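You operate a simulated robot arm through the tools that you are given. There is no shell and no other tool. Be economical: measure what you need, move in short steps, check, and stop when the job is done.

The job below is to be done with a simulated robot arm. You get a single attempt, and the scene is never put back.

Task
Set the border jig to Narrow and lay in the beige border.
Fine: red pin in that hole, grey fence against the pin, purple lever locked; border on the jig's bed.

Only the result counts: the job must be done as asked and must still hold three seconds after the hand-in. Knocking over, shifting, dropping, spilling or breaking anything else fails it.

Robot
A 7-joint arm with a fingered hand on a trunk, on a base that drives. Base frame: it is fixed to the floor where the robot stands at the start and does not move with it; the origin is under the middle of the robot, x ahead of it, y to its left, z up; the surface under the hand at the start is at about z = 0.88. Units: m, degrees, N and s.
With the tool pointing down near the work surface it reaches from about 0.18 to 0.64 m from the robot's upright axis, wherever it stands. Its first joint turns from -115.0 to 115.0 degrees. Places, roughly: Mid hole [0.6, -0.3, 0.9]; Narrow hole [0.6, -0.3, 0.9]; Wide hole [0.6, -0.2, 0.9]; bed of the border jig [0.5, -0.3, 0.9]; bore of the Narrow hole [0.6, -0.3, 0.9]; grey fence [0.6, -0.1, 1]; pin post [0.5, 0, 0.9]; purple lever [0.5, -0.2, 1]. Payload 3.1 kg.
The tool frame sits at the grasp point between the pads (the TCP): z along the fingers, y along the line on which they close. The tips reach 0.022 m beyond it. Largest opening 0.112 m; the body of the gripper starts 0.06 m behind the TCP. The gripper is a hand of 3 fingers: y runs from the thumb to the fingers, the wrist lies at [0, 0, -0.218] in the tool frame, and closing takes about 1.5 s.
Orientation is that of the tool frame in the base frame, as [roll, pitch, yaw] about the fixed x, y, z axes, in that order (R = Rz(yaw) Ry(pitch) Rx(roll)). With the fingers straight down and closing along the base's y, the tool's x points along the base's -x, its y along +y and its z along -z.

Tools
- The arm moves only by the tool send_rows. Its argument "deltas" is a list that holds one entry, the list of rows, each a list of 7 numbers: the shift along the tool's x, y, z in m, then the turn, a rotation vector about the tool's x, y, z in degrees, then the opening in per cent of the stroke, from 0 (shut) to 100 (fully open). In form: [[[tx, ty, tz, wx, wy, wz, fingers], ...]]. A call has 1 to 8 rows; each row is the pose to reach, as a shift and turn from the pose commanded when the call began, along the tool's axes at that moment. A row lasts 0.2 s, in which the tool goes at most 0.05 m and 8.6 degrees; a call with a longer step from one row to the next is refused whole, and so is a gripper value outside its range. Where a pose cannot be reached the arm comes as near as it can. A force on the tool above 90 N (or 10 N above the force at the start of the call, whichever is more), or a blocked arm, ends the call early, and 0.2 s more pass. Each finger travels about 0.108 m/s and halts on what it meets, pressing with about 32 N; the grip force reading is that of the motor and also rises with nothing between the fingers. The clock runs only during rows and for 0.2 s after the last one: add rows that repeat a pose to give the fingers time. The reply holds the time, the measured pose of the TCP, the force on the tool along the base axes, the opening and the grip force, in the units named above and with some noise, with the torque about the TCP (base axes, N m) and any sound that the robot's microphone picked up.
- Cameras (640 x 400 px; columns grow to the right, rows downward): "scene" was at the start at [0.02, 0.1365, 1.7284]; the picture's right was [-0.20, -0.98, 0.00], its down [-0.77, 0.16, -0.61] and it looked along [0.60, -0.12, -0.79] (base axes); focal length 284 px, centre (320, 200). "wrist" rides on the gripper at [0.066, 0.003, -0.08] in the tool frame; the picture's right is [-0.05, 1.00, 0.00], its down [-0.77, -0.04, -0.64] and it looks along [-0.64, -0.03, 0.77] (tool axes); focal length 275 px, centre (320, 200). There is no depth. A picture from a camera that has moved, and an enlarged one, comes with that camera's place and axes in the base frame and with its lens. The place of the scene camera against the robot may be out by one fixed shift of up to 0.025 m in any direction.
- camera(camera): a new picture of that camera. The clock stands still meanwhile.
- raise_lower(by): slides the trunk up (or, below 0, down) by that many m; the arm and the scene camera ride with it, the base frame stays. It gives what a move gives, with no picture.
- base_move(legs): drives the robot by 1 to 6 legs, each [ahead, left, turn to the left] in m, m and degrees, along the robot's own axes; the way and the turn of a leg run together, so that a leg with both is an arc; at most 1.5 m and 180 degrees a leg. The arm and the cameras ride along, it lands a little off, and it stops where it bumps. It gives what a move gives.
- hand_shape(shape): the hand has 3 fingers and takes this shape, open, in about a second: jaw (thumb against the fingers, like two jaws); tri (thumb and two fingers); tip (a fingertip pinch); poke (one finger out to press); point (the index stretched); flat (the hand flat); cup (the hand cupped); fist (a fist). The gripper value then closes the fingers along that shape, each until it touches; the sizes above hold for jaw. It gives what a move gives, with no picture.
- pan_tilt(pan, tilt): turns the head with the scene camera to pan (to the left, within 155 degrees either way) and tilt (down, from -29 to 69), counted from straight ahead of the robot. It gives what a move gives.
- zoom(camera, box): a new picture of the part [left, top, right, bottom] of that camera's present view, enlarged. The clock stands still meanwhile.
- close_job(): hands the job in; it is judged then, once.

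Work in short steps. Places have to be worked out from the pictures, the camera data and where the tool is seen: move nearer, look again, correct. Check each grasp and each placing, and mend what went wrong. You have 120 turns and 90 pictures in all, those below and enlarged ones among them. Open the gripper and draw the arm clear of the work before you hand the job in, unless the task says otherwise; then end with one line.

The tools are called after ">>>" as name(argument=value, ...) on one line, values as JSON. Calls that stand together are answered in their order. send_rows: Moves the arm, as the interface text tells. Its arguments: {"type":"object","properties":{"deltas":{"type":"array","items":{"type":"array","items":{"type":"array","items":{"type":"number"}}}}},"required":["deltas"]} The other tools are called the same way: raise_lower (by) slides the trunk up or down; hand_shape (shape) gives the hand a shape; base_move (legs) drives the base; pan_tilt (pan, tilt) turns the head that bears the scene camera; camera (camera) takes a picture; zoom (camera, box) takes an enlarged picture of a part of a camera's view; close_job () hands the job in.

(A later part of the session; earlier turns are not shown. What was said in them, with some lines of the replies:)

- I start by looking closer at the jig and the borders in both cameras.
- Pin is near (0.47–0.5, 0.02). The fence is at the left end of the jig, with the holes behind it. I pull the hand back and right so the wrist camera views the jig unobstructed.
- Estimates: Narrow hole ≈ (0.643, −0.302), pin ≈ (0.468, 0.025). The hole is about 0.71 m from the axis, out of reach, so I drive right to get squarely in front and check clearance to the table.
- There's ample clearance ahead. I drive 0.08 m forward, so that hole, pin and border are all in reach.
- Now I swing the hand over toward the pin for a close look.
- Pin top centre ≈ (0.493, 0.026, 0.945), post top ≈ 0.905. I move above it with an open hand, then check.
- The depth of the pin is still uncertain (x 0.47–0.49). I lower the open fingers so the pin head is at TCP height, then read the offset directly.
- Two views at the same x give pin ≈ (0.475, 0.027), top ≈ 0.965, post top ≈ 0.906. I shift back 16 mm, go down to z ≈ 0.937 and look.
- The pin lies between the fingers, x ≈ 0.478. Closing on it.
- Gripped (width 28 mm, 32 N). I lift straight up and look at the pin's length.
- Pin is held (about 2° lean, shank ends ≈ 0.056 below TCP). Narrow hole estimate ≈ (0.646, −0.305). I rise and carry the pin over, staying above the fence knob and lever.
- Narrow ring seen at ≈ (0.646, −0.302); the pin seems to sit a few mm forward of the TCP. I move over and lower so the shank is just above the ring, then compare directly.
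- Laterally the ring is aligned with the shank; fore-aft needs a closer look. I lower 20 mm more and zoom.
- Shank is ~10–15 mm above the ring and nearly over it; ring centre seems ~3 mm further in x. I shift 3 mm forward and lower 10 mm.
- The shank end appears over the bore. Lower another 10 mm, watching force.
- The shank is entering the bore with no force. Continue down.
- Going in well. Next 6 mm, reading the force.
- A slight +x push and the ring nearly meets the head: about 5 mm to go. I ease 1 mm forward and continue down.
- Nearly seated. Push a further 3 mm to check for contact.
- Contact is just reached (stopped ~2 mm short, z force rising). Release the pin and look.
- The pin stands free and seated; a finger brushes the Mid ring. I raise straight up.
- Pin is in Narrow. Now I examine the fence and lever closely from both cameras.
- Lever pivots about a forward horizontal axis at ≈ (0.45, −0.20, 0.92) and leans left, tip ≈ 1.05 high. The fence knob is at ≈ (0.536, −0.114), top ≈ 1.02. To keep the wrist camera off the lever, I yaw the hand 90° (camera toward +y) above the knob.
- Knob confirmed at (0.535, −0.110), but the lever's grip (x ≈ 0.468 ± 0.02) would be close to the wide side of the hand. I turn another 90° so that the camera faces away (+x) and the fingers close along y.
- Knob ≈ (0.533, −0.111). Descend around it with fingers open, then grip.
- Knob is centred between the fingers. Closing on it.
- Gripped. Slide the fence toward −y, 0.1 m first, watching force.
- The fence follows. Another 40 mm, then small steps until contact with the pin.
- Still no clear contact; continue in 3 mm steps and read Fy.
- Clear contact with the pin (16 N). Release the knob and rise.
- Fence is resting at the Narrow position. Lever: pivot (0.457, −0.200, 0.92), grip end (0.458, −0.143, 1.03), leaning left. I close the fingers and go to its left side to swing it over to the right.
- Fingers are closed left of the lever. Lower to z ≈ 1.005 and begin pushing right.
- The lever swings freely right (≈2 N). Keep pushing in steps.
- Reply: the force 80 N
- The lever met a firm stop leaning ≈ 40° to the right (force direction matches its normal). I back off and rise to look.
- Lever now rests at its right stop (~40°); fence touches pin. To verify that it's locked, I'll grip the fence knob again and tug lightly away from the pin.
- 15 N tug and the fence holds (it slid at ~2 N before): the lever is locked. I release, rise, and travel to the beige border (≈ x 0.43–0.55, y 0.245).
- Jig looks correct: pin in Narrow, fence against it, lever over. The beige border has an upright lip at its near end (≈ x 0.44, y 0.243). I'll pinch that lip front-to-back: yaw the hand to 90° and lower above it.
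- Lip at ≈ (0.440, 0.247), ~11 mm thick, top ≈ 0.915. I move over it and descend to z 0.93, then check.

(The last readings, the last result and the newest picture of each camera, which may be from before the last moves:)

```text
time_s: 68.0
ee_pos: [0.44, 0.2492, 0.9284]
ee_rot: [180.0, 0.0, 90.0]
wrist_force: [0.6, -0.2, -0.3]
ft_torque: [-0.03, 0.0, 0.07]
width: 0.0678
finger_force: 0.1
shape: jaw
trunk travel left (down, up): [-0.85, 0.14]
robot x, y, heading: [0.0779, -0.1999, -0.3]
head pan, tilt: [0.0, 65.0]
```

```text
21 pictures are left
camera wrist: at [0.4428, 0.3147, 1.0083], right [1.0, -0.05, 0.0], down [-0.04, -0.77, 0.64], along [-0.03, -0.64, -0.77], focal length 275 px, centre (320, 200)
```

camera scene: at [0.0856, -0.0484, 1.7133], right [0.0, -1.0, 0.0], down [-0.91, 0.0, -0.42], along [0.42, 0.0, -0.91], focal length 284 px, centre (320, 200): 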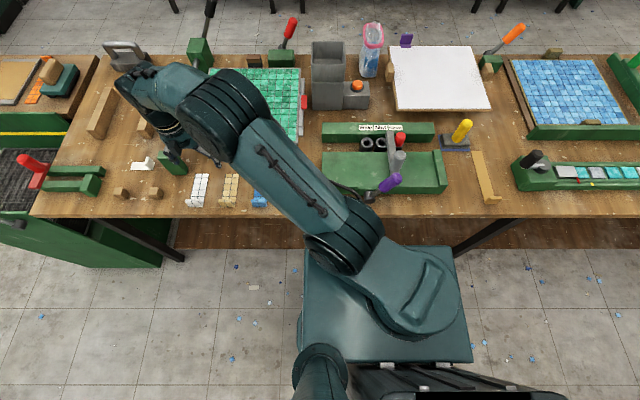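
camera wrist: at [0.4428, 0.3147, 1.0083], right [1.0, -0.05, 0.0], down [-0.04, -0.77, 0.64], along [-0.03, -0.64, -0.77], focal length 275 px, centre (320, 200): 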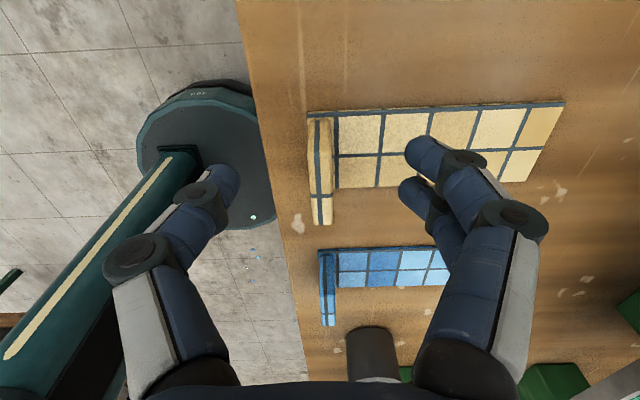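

Well aligned (lip at x 0.440, y 0.25). Lower 10 mm and close.

>>> send_rows(deltas=[[[0.001, 0, 0.005, 0, 0, 0, 60], [0.001, 0, 0.01, 0, 0, 0, 60], [0.001, 0, 0.01, 0, 0, 0, 40], [0.001, 0, 0.01, 0, 0, 0, 20], [0.001, 0, 0.01, 0, 0, 0, 0], [0.001, 0, 0.01, 0, 0, 0, 0], [0.001, 0, 0.01, 0, 0, 0, 0], [0.001, 0, 0.01, 0, 0, 0, 0]]])

>>> camera(camera="wrist")

```text
time_s: 69.8
ee_pos: [0.4411, 0.2496, 0.9185]
ee_rot: [179.9, 0.0, 90.0]
wrist_force: [-0.2, -1.1, 0.5]
ft_torque: [0.01, 0.04, 0.0]
width: 0.0049
finger_force: 32.0
shape: jaw
trunk travel left (down, up): [-0.85, 0.14]
robot x, y, heading: [0.0763, -0.1973, 0.0]
head pan, tilt: [0.0, 65.0]
```

```text
20 pictures are left
camera wrist: at [0.4432, 0.3152, 0.9985], right [1.0, -0.05, 0.0], down [-0.04, -0.77, 0.64], along [-0.03, -0.64, -0.77], focal length 275 px, centre (320, 200)
```

wrist: 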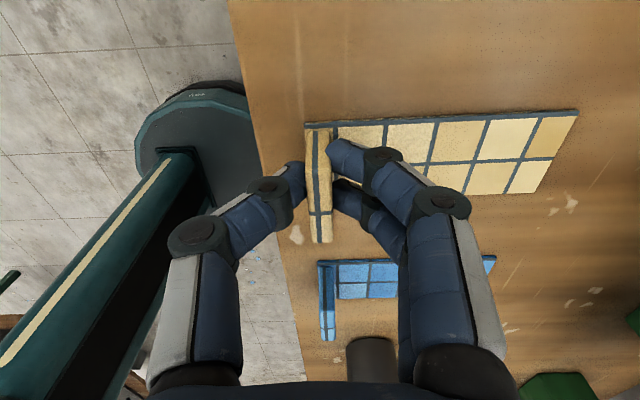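

Lip gripped. Lift slowly and check the hold.

>>> send_rows(deltas=[[[0, 0, -0.01, 0, 0, 0, 0], [0, 0, -0.03, 0, 0, 0, 0], [0, 0, -0.06, 0, 0, 0, 0], [0, 0, -0.1, 0, 0, 0, 0], [0, 0, -0.14, 0, 0, 0, 0], [0, 0, -0.18, 0, 0, 0, 0], [0, 0, -0.2, 0, 0, 0, 0], [0, 0, -0.2, 0, 0, 0, 0]]])

>>> camera(camera="wrist")

>>> zoom(camera="scene", box=[160, 120, 320, 220])

```text
time_s: 71.6
ee_pos: [0.4399, 0.2512, 1.1186]
ee_rot: [179.9, 0.0, 89.9]
wrist_force: [-0.1, -0.5, -0.9]
ft_torque: [0.02, 0.0, 0.05]
width: 0.0048
finger_force: 31.9
shape: jaw
trunk travel left (down, up): [-0.85, 0.14]
robot x, y, heading: [0.0829, -0.1976, -0.0]
head pan, tilt: [0.0, 65.0]
```

```text
19 pictures are left
camera wrist: at [0.4427, 0.316, 1.1985], right [1.0, -0.05, 0.0], down [-0.04, -0.77, 0.64], along [-0.03, -0.64, -0.77], focal length 275 px, centre (320, 200)
```

wrist: 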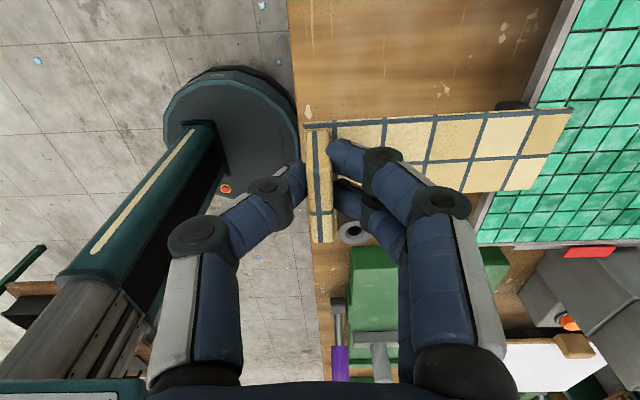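

```text
4.00 times, centred on (240, 170) of scene
camera zoom: at [0.0861, -0.0469, 1.7131], right [0.0, -1.0, 0.0], down [-0.91, 0.0, -0.42], along [0.42, 0.0, -0.91], focal length 1138 px, centre (640, 320)
```

zoom: 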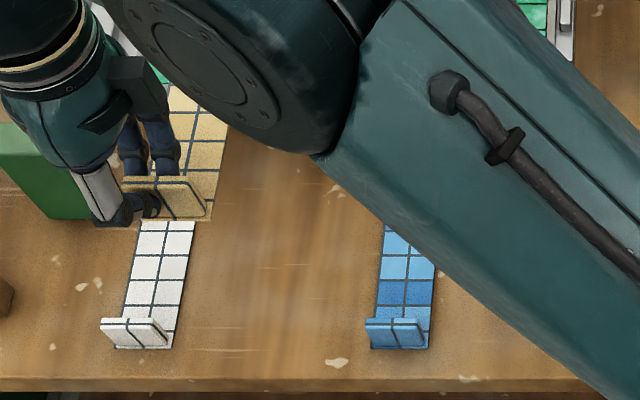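

The border is held level. Carry it over at z ≈ 1.14 to the right part of the bed: TCP target (0.50, −0.388), keeping the wrist camera clear of the fence knob.

>>> send_rows(deltas=[[[-0.03, 0, -0.02, 0, 0, 0, 0], [-0.075, 0.005, -0.025, 0, 0, 0, 0], [-0.12, 0.01, -0.025, 0, 0, 0, 0], [-0.165, 0.015, -0.025, 0, 0, 0, 0], [-0.21, 0.02, -0.025, 0, 0, 0, 0], [-0.255, 0.025, -0.025, 0, 0, 0, 0], [-0.3, 0.03, -0.025, 0, 0, 0, 0], [-0.345, 0.035, -0.025, 0, 0, 0, 0]]])

>>> send_rows(deltas=[[[-0.045, 0.005, 0, 0, 0, 0, 0], [-0.09, 0.01, 0, 0, 0, 0, 0], [-0.135, 0.015, 0, 0, 0, 0, 0], [-0.18, 0.02, 0, 0, 0, 0, 0], [-0.225, 0.025, 0, 0, 0, 0, 0], [-0.265, 0.025, 0, 0, 0, 0, 0], [-0.294, 0.025, 0, 0, 0, 0, 0], [-0.294, 0.025, 0, 0, 0, 0, 0]]])

>>> camera(camera="wrist")

>>> zoom(camera="scene", box=[310, 100, 470, 210])

```text
time_s: 73.4
ee_pos: [0.4744, -0.0979, 1.1476]
ee_rot: [180.0, -0.2, 90.1]
wrist_force: [-0.4, 0.4, -0.5]
ft_torque: [0.03, 0.01, -0.01]
width: 0.0045
finger_force: 32.3
shape: jaw
trunk travel left (down, up): [-0.85, 0.14]
robot x, y, heading: [0.0802, -0.2023, 0.2]
head pan, tilt: [0.0, 65.0]
```

```text
time_s: 75.2
ee_pos: [0.501, -0.3886, 1.1444]
ee_rot: [180.0, -0.1, 90.0]
wrist_force: [0.1, 0.5, -0.2]
ft_torque: [0.02, 0.0, 0.02]
width: 0.0047
finger_force: 32.2
shape: jaw
trunk travel left (down, up): [-0.85, 0.14]
robot x, y, heading: [0.0775, -0.1974, -0.2]
head pan, tilt: [0.0, 65.0]
```

```text
17 pictures are left
camera wrist: at [0.5036, -0.3231, 1.2242], right [1.0, -0.05, 0.0], down [-0.04, -0.77, 0.64], along [-0.03, -0.64, -0.77], focal length 275 px, centre (320, 200)
```

wrist: 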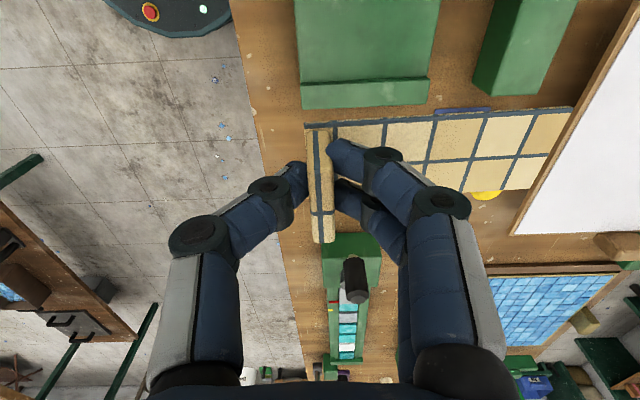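

```text
3.64 times, centred on (390, 155) of scene
camera zoom: at [0.0861, -0.0467, 1.7131], right [0.0, -1.0, 0.0], down [-0.91, 0.0, -0.42], along [0.42, 0.0, -0.91], focal length 1034 px, centre (66, 364)
```

zoom: 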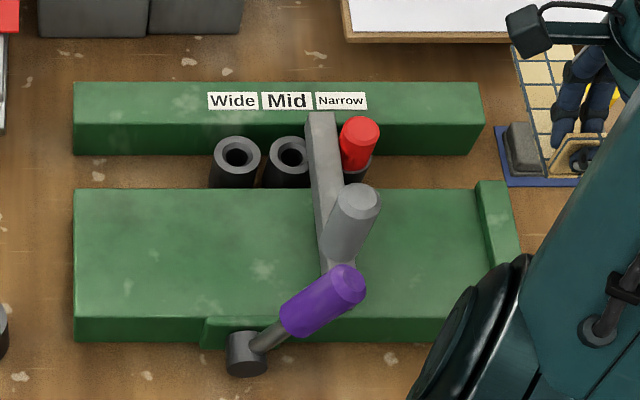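

Slot: fence face ≈ −0.289, wall inner ≈ −0.42; bed x ≈ 0.483–0.612. Strip would lie x ≈ 0.491–0.606. Descend to z ≈ 0.985 and check clearances.

>>> send_rows(deltas=[[[0.002, -0.004, 0.03, 0, 0, 0, 0], [0.002, -0.004, 0.06, 0, 0, 0, 0], [0.002, -0.004, 0.09, 0, 0, 0, 0], [0.002, -0.004, 0.12, 0, 0, 0, 0], [0.002, -0.004, 0.145, 0, 0, 0, 0], [0.002, -0.004, 0.16, 0, 0, 0, 0], [0.002, -0.004, 0.16, 0, 0, 0, 0]]])

>>> camera(camera="wrist")

>>> zoom(camera="scene", box=[350, 100, 490, 200])

```text
time_s: 76.8
ee_pos: [0.495, -0.3885, 0.9826]
ee_rot: [180.0, 0.0, 90.0]
wrist_force: [-0.3, 0.0, 0.8]
ft_torque: [0.0, -0.05, 0.05]
width: 0.0046
finger_force: 32.3
shape: jaw
trunk travel left (down, up): [-0.85, 0.14]
robot x, y, heading: [0.0798, -0.2041, -0.2]
head pan, tilt: [0.0, 65.0]
```

```text
15 pictures are left
camera wrist: at [0.4991, -0.3232, 1.0632], right [1.0, -0.05, 0.0], down [-0.04, -0.77, 0.64], along [-0.03, -0.64, -0.77], focal length 275 px, centre (320, 200)
```

wrist: 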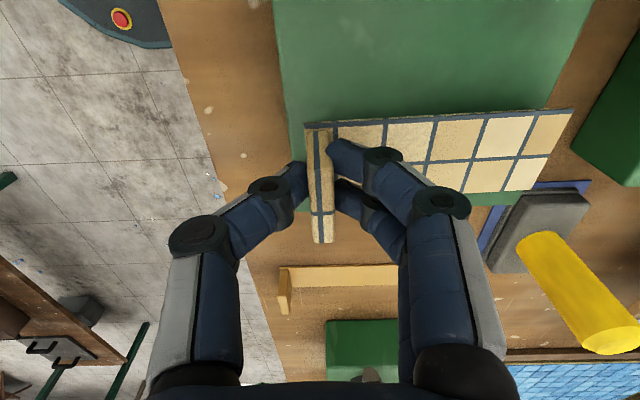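

```text
4.00 times, centred on (420, 150) of scene
camera zoom: at [0.0859, -0.0474, 1.7132], right [0.0, -1.0, 0.0], down [-0.91, 0.0, -0.42], along [0.42, 0.0, -0.91], focal length 1138 px, centre (-80, 400)
```

zoom: 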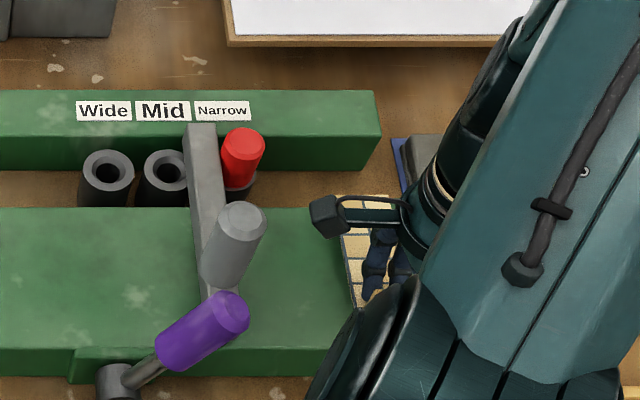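

I need to check the strip's right edge against the wall before going lower; zooming tighter.

>>> zoom(camera="scene", box=[410, 135, 470, 180])

>>> zoom(camera="wrist", box=[270, 80, 600, 270])

```text
8.89 times, centred on (440, 158) of scene
camera zoom: at [0.0859, -0.0474, 1.7132], right [0.0, -1.0, 0.0], down [-0.91, 0.0, -0.42], along [0.42, 0.0, -0.91], focal length 2528 px, centre (-747, 578)
```

zoom: 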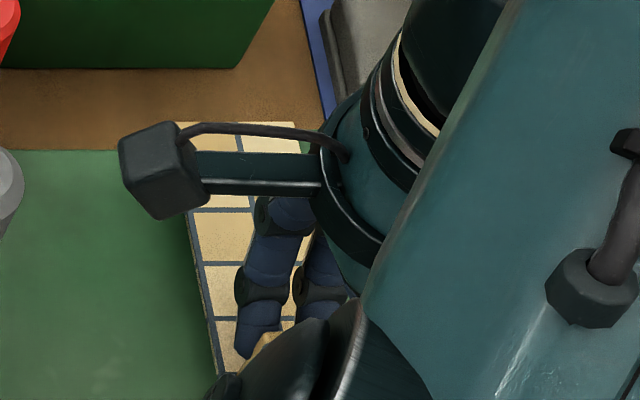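

```text
1.94 times, centred on (435, 175) of wrist
camera zoom: at [0.4991, -0.3232, 1.0632], right [1.0, -0.05, 0.0], down [-0.04, -0.77, 0.64], along [-0.03, -0.64, -0.77], focal length 534 px, centre (97, 248)
```

zoom: 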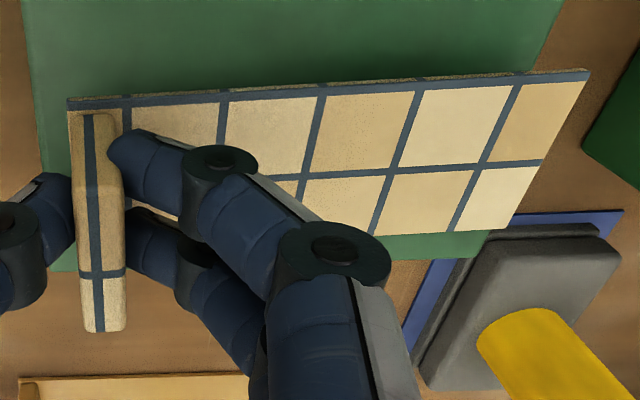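

Wrist view puts the strip at y −0.370…−0.410, and the wall's inner face could be at only ≈ −0.40. I shift 20 mm left and 4 mm back, staying clear of the knob, then look.

>>> send_rows(deltas=[[[0, 0, -0.01, 0, 0, 0, 0], [0.01, -0.003, -0.01, 0, 0, 0, 0], [0.02, -0.005, -0.01, 0, 0, 0, 0], [0.02, -0.005, 0, 0, 0, 0, 0], [0.02, -0.005, 0, 0, 0, 0, 0]]])

>>> zoom(camera="scene", box=[380, 120, 460, 180])

>>> zoom(camera="wrist", box=[250, 60, 600, 270])

```text
time_s: 78.0
ee_pos: [0.4923, -0.3677, 0.984]
ee_rot: [-180.0, 0.0, 90.0]
wrist_force: [0.3, 0.2, -0.5]
ft_torque: [0.02, 0.0, 0.0]
width: 0.0049
finger_force: 32.2
shape: jaw
trunk travel left (down, up): [-0.85, 0.14]
robot x, y, heading: [0.0775, -0.1979, 0.0]
head pan, tilt: [0.0, 65.0]
```

```text
6.67 times, centred on (420, 150) of scene
camera zoom: at [0.0859, -0.0473, 1.7131], right [0.0, -1.0, 0.0], down [-0.91, 0.0, -0.42], along [0.42, 0.0, -0.91], focal length 1896 px, centre (-347, 533)
```

zoom: 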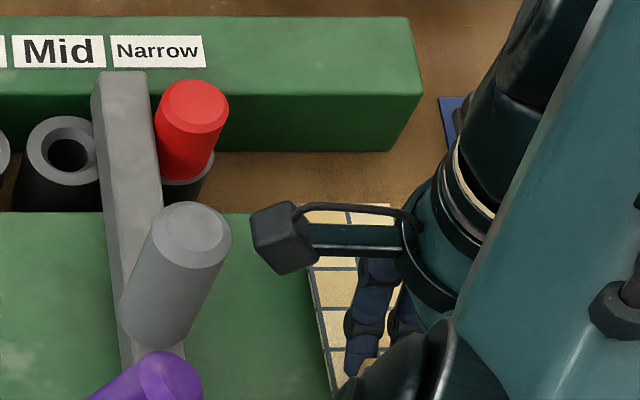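

```text
1.83 times, centred on (425, 165) of wrist
camera zoom: at [0.4939, -0.302, 1.0641], right [1.0, -0.05, 0.0], down [-0.04, -0.77, 0.64], along [-0.03, -0.64, -0.77], focal length 503 px, centre (128, 264)
```

zoom: 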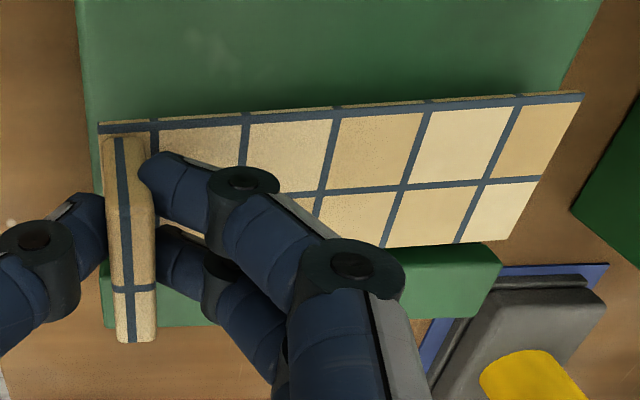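

The strip's right edge is still about at the wall. I shift a further 11 mm left (camera stays clear of knob in x) and then lower in small force-checked steps.

>>> send_rows(deltas=[[[0.006, -0.003, 0, 0, 0, 0, 0], [0.011, -0.003, 0, 0, 0, 0, 0], [0.011, -0.003, 0.005, 0, 0, 0, 0], [0.011, -0.003, 0.01, 0, 0, 0, 0], [0.011, -0.003, 0.01, 0, 0, 0, 0]]])

>>> zoom(camera="wrist", box=[250, 60, 600, 270])

>>> zoom(camera="scene", box=[380, 120, 460, 180])

```text
time_s: 79.2
ee_pos: [0.4884, -0.3558, 0.9738]
ee_rot: [-179.9, 0.0, 90.1]
wrist_force: [-0.1, 0.5, 0.4]
ft_torque: [-0.01, 0.01, -0.01]
width: 0.0045
finger_force: 31.3
shape: jaw
trunk travel left (down, up): [-0.85, 0.14]
robot x, y, heading: [0.0791, -0.199, 0.1]
head pan, tilt: [0.0, 65.0]
```

```text
1.83 times, centred on (425, 165) of wrist
camera zoom: at [0.491, -0.2904, 1.0534], right [1.0, -0.05, 0.0], down [-0.04, -0.77, 0.64], along [-0.03, -0.64, -0.77], focal length 503 px, centre (128, 264)
```

zoom: 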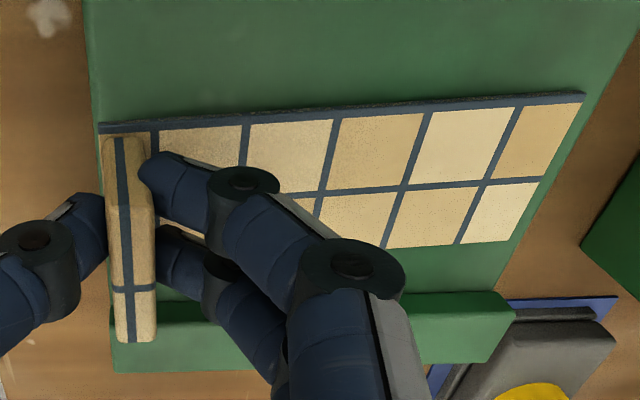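

```text
6.67 times, centred on (420, 150) of scene
camera zoom: at [0.0859, -0.0476, 1.7132], right [0.0, -1.0, 0.0], down [-0.91, 0.0, -0.42], along [0.42, 0.0, -0.91], focal length 1896 px, centre (-347, 533)
```

zoom: 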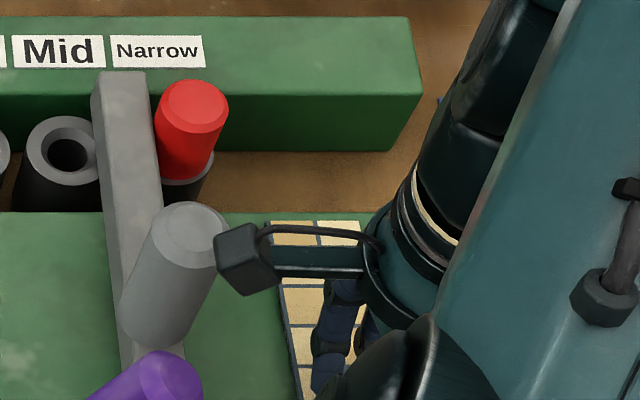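

Now the strip is clearly over the bed with ~15 mm to the wall. I go 5 mm back right for knob clearance, and lower gradually.

>>> send_rows(deltas=[[[-0.005, 0, 0, 0, 0, 0, 0], [-0.005, 0, 0.003, 0, 0, 0, 0], [-0.005, 0, 0.006, 0, 0, 0, 0], [-0.005, 0, 0.006, 0, 0, 0, 0]]])

>>> send_rows(deltas=[[[0, 0, 0.002, 0, 0, 0, 0], [0, 0, 0.004, 0, 0, 0, 0], [0, 0, 0.004, 0, 0, 0, 0]]])

>>> zoom(camera="wrist", box=[250, 60, 600, 270])

```text
time_s: 80.2
ee_pos: [0.4869, -0.3616, 0.968]
ee_rot: [-180.0, 0.1, 89.9]
wrist_force: [0.1, 0.7, 2.4]
ft_torque: [0.04, -0.08, 0.06]
width: 0.0046
finger_force: 32.5
shape: jaw
trunk travel left (down, up): [-0.85, 0.14]
robot x, y, heading: [0.079, -0.201, 0.2]
head pan, tilt: [0.0, 65.0]
```

```text
time_s: 81.0
ee_pos: [0.4859, -0.3618, 0.964]
ee_rot: [179.7, 0.2, 90.0]
wrist_force: [3.4, 2.1, 32.4]
ft_torque: [0.02, -0.14, 0.03]
width: 0.0065
finger_force: 31.9
shape: jaw
trunk travel left (down, up): [-0.85, 0.14]
robot x, y, heading: [0.0785, -0.1985, -0.1]
head pan, tilt: [0.0, 65.0]
```

```text
1.83 times, centred on (425, 165) of wrist
camera zoom: at [0.4891, -0.2948, 1.0449], right [1.0, -0.05, 0.0], down [-0.04, -0.77, 0.64], along [-0.03, -0.64, -0.77], focal length 503 px, centre (128, 264)
```

zoom: 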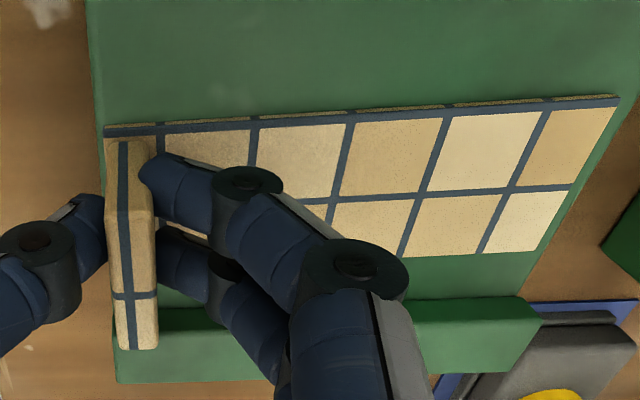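

Firm contact with the bed (32 N); the strip lies within the bed's outline. I ease up 2 mm and open, then rise.

>>> send_rows(deltas=[[[0, 0, -0.002, 0, 0, 0, 0], [0, 0, -0.002, 0, 0, 0, 15], [0, 0, -0.002, 0, 0, 0, 30], [0, 0, -0.002, 0, 0, 0, 45], [0, 0, -0.002, 0, 0, 0, 45]]])

>>> camera(camera="wrist")

```text
time_s: 82.2
ee_pos: [0.4874, -0.3624, 0.9646]
ee_rot: [-180.0, 0.1, 90.0]
wrist_force: [0.3, -0.7, -0.4]
ft_torque: [-0.01, 0.0, 0.0]
width: 0.0498
finger_force: 0.1
shape: jaw
trunk travel left (down, up): [-0.85, 0.14]
robot x, y, heading: [0.0804, -0.2002, -0.1]
head pan, tilt: [0.0, 65.0]
```

```text
6 pictures are left
camera wrist: at [0.4908, -0.2962, 1.0455], right [1.0, -0.05, 0.0], down [-0.04, -0.77, 0.64], along [-0.03, -0.64, -0.77], focal length 275 px, centre (320, 200)
```

wrist: 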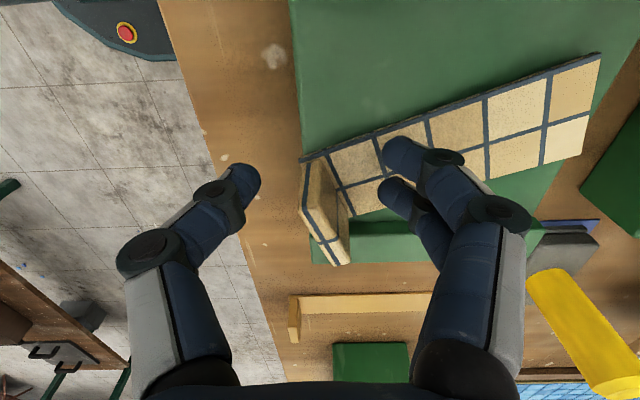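

The strip yawed ~15–20° on release but is on the bed. I rise straight up and inspect.

>>> send_rows(deltas=[[[0, 0, -0.02, 0, 0, 0, 45], [0, 0, -0.05, 0, 0, 0, 45], [0, 0, -0.09, 0, 0, 0, 45], [0, 0, -0.13, 0, 0, 0, 45], [0, 0, -0.17, 0, 0, 0, 45], [0.03, 0, -0.17, 0, 0, 0, 45], [0.05, 0, -0.17, 0, 0, 0, 45]]])

>>> zoom(camera="wrist", box=[230, 0, 510, 175])

```text
time_s: 83.8
ee_pos: [0.4885, -0.3112, 1.1357]
ee_rot: [180.0, 0.0, 90.0]
wrist_force: [0.3, 1.3, 0.0]
ft_torque: [-0.02, -0.02, 0.01]
width: 0.0502
finger_force: 0.0
shape: jaw
trunk travel left (down, up): [-0.85, 0.14]
robot x, y, heading: [0.0776, -0.1999, 0.1]
head pan, tilt: [0.0, 65.0]
```

```text
2.29 times, centred on (370, 88) of wrist
camera zoom: at [0.4908, -0.246, 1.2157], right [1.0, -0.05, 0.0], down [-0.04, -0.77, 0.64], along [-0.03, -0.64, -0.77], focal length 629 px, centre (206, 457)
```

zoom: 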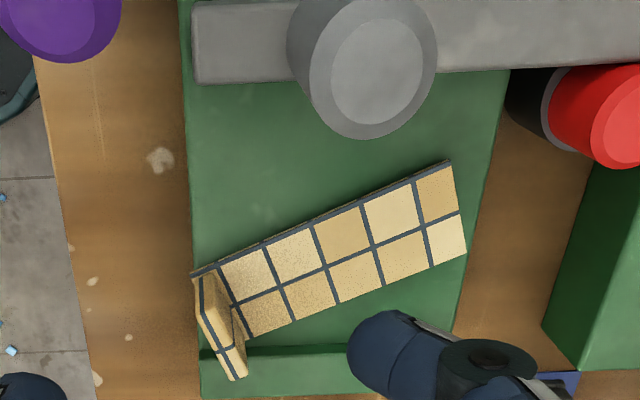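

The border lies flat on the bed but is yawed ~21° with the lip toward the wall. I'll re-pinch the lip (the two-finger/thumb grip should square it), then re-set it gently further left.

>>> send_rows(deltas=[[[-0.03, 0.002, 0, 0, 0, 0, 60], [-0.067, 0.002, 0, 0, 0, 0, 60], [-0.067, 0.002, 0.04, 0, 0, 0, 60], [-0.067, 0.002, 0.08, 0, 0, 0, 60], [-0.067, 0.002, 0.12, 0, 0, 0, 60], [-0.067, 0.002, 0.15, 0, 0, 0, 60], [-0.067, 0.002, 0.166, 0, 0, 0, 60], [-0.067, 0.002, 0.166, 0, 0, 0, 60]]])

>>> send_rows(deltas=[[[0, 0, 0, 0, 0, 0, 45], [0, 0, 0, 0, 0, 0, 35], [0, 0, 0, 0, 0, 0, 25], [0, 0, 0, 0, 0, 0, 15], [0, 0, 0, 0, 0, 0, 8], [0, 0, 0, 0, 0, 0, 0], [0, 0, 0, 0, 0, 0, 0], [0, 0, 0, 0, 0, 0, 0]]])

>>> camera(camera="wrist")

```text
time_s: 85.6
ee_pos: [0.4908, -0.3761, 0.9688]
ee_rot: [179.9, -0.1, 90.1]
wrist_force: [-0.5, -0.2, -1.0]
ft_torque: [0.0, -0.01, 0.0]
width: 0.0667
finger_force: 0.0
shape: jaw
trunk travel left (down, up): [-0.85, 0.14]
robot x, y, heading: [0.082, -0.2006, -0.1]
head pan, tilt: [0.0, 65.0]
```

```text
time_s: 87.4
ee_pos: [0.4896, -0.3768, 0.9694]
ee_rot: [180.0, 0.1, 90.1]
wrist_force: [0.3, 1.2, 0.4]
ft_torque: [0.02, -0.01, 0.05]
width: 0.0051
finger_force: 31.8
shape: jaw
trunk travel left (down, up): [-0.85, 0.14]
robot x, y, heading: [0.0739, -0.1986, -0.0]
head pan, tilt: [0.0, 65.0]
```

```text
4 pictures are left
camera wrist: at [0.4925, -0.3116, 1.0493], right [1.0, -0.05, 0.0], down [-0.04, -0.77, 0.64], along [-0.03, -0.64, -0.77], focal length 275 px, centre (320, 200)
```

wrist: 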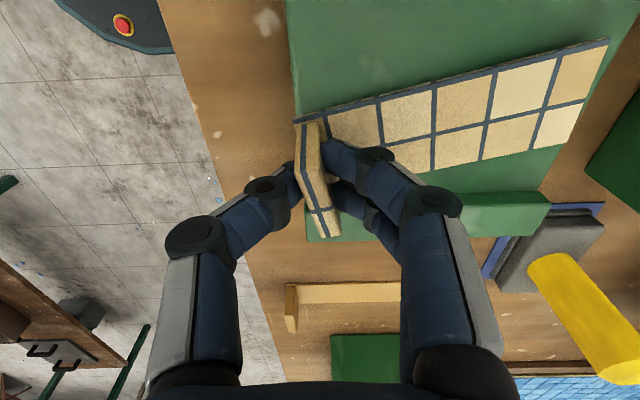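

It squared partly (now ~14°). I lift 5 mm, turn 14° clockwise, shift 8 mm left, and set it back down without pressing.

>>> send_rows(deltas=[[[0, 0, -0.005, 0, 0, 0, 0], [0.004, 0, -0.006, 0, 0, 5, 0], [0.008, 0, -0.006, 0, 0, 10, 0], [0.008, 0, -0.006, 0, 0, 14, 0], [0.008, 0, -0.003, 0, 0, 14, 0], [0.008, 0, 0, 0, 0, 14, 0], [0.008, 0, 0, 0, 0, 14, 0]]])

```text
time_s: 89.0
ee_pos: [0.4905, -0.3703, 0.9709]
ee_rot: [-180.0, 0.0, 76.0]
wrist_force: [-0.7, 4.3, 1.0]
ft_torque: [0.08, 0.0, 0.12]
width: 0.0052
finger_force: 32.2
shape: jaw
trunk travel left (down, up): [-0.85, 0.14]
robot x, y, heading: [0.0783, -0.1991, 0.1]
head pan, tilt: [0.0, 65.0]
```

A slight +y push suggests the strip brushes the wall. Lift, shift 7 mm further left, lower, then look.

>>> send_rows(deltas=[[[0, 0, -0.006, 0, 0, 0, 0], [0.004, -0.001, -0.006, 0, 0, 0, 0], [0.0068, -0.0017, -0.006, 0, 0, 0, 0], [0.0068, -0.0017, -0.002, 0, 0, 0, 0], [0.0068, -0.0017, 0.001, 0, 0, 0, 0], [0.0068, -0.0017, 0.001, 0, 0, 0, 0]]])

>>> camera(camera="wrist")

```text
time_s: 90.4
ee_pos: [0.4896, -0.3626, 0.9693]
ee_rot: [180.0, 0.0, 76.0]
wrist_force: [-0.1, 1.4, 0.9]
ft_torque: [0.02, -0.01, 0.04]
width: 0.0051
finger_force: 32.2
shape: jaw
trunk travel left (down, up): [-0.85, 0.14]
robot x, y, heading: [0.0782, -0.2016, 0.2]
head pan, tilt: [0.0, 65.0]
```

```text
3 pictures are left
camera wrist: at [0.5081, -0.3005, 1.0485], right [0.96, -0.29, 0.0], down [-0.22, -0.74, 0.64], along [-0.18, -0.61, -0.77], focal length 275 px, centre (320, 200)
```

wrist: 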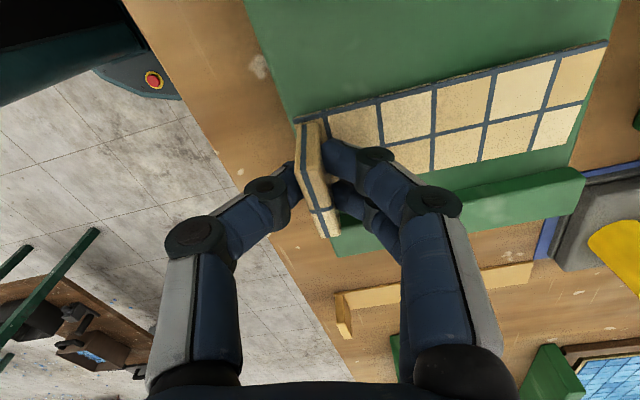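

Now parallel to the wall and on the bed. Release very gradually.

>>> send_rows(deltas=[[[0, 0, 0.001, 0, 0, 0, 3], [0, 0, 0.001, 0, 0, 0, 5], [0, 0, 0.001, 0, 0, 0, 7], [0, 0, 0.001, 0, 0, 0, 9], [0, 0, 0.001, 0, 0, 0, 12], [0, 0, 0.001, 0, 0, 0, 16], [0, 0, 0.001, 0, 0, 0, 22], [0, 0, 0.001, 0, 0, 0, 30]]])

>>> send_rows(deltas=[[[0, 0, 0, 0, 0, 0, 40], [0, 0, -0.02, 0, 0, 0, 45], [0, 0, -0.06, 0, 0, 0, 45], [0, 0, -0.1, 0, 0, 0, 45], [0, 0, -0.14, 0, 0, 0, 45], [0, 0, -0.17, 0, 0, 0, 45], [0.03, 0, -0.17, 0, 0, 0, 45], [0.05, 0, -0.17, 0, 0, 0, 45]]])

>>> camera(camera="wrist")

```text
time_s: 92.2
ee_pos: [0.4902, -0.3651, 0.9681]
ee_rot: [-179.9, -0.1, 76.0]
wrist_force: [0.1, 0.4, 0.5]
ft_torque: [0.0, 0.01, -0.03]
width: 0.0332
finger_force: 0.0
shape: jaw
trunk travel left (down, up): [-0.85, 0.14]
robot x, y, heading: [0.0776, -0.2011, -0.3]
head pan, tilt: [0.0, 65.0]
```

```text
time_s: 94.0
ee_pos: [0.5015, -0.3123, 1.138]
ee_rot: [-180.0, 0.0, 76.0]
wrist_force: [0.6, 0.7, 0.5]
ft_torque: [-0.01, 0.02, -0.05]
width: 0.0499
finger_force: 0.0
shape: jaw
trunk travel left (down, up): [-0.85, 0.14]
robot x, y, heading: [0.0796, -0.2006, -0.1]
head pan, tilt: [0.0, 65.0]
```

```text
2 pictures are left
camera wrist: at [0.5207, -0.2503, 1.2191], right [0.96, -0.29, 0.0], down [-0.22, -0.74, 0.64], along [-0.18, -0.61, -0.77], focal length 275 px, centre (320, 200)
```

wrist: 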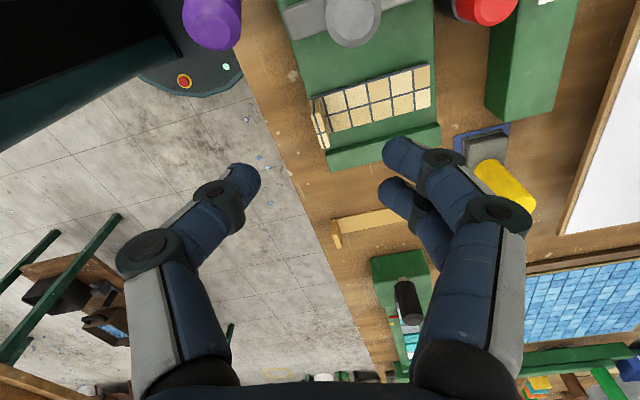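

The border now lies square on the bed between fence and wall. I withdraw up and away to the right, then take a last picture of the jig.

>>> send_rows(deltas=[[[0, 0, -0.04, 0, 0, 0, 45], [-0.03, -0.018, -0.07, 0, 0, 0, 60], [-0.06, -0.036, -0.07, 0, 0, 0, 80], [-0.09, -0.054, -0.07, 0, 0, 0, 100], [-0.12, -0.072, -0.07, 0, 0, 0, 100], [-0.145, -0.087, -0.07, 0, 0, 0, 100], [-0.145, -0.087, -0.07, 0, 0, 0, 100]]])

>>> zoom(camera="scene", box=[290, 90, 490, 215])

```text
time_s: 95.6
ee_pos: [0.3838, -0.4348, 1.2074]
ee_rot: [-180.0, 0.0, 76.0]
wrist_force: [0.0, -0.4, 0.0]
ft_torque: [0.0, 0.01, 0.01]
width: 0.1121
finger_force: 0.1
shape: jaw
trunk travel left (down, up): [-0.85, 0.14]
robot x, y, heading: [0.0799, -0.1988, 0.1]
head pan, tilt: [0.0, 65.0]
```

```text
3.20 times, centred on (390, 152) of scene
camera zoom: at [0.0863, -0.0469, 1.7131], right [0.0, -1.0, 0.0], down [-0.91, 0.0, -0.42], along [0.42, 0.0, -0.91], focal length 910 px, centre (96, 352)
```

zoom: 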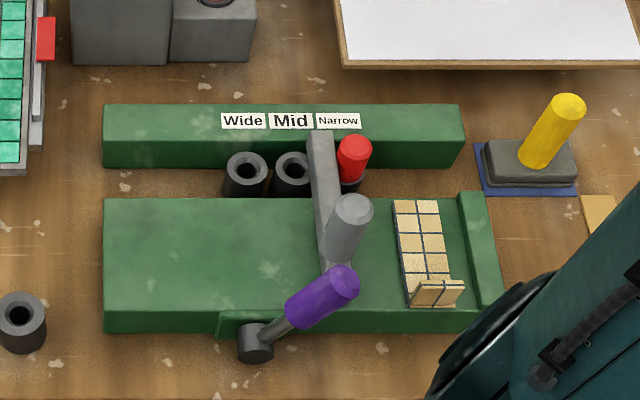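

The picture shows the pin in Narrow, the fence against it, the lever swung over and the border lying on the bed, with the hand clear. Handing in.

>>> close_job()

```text
The job is handed in.
```

The jig is set to Narrow and handed in: the red pin is in the Narrow hole, the grey fence rests against it, the purple lever is locked (the fence held against a 15 N tug), and the beige border lies flat on the bed.
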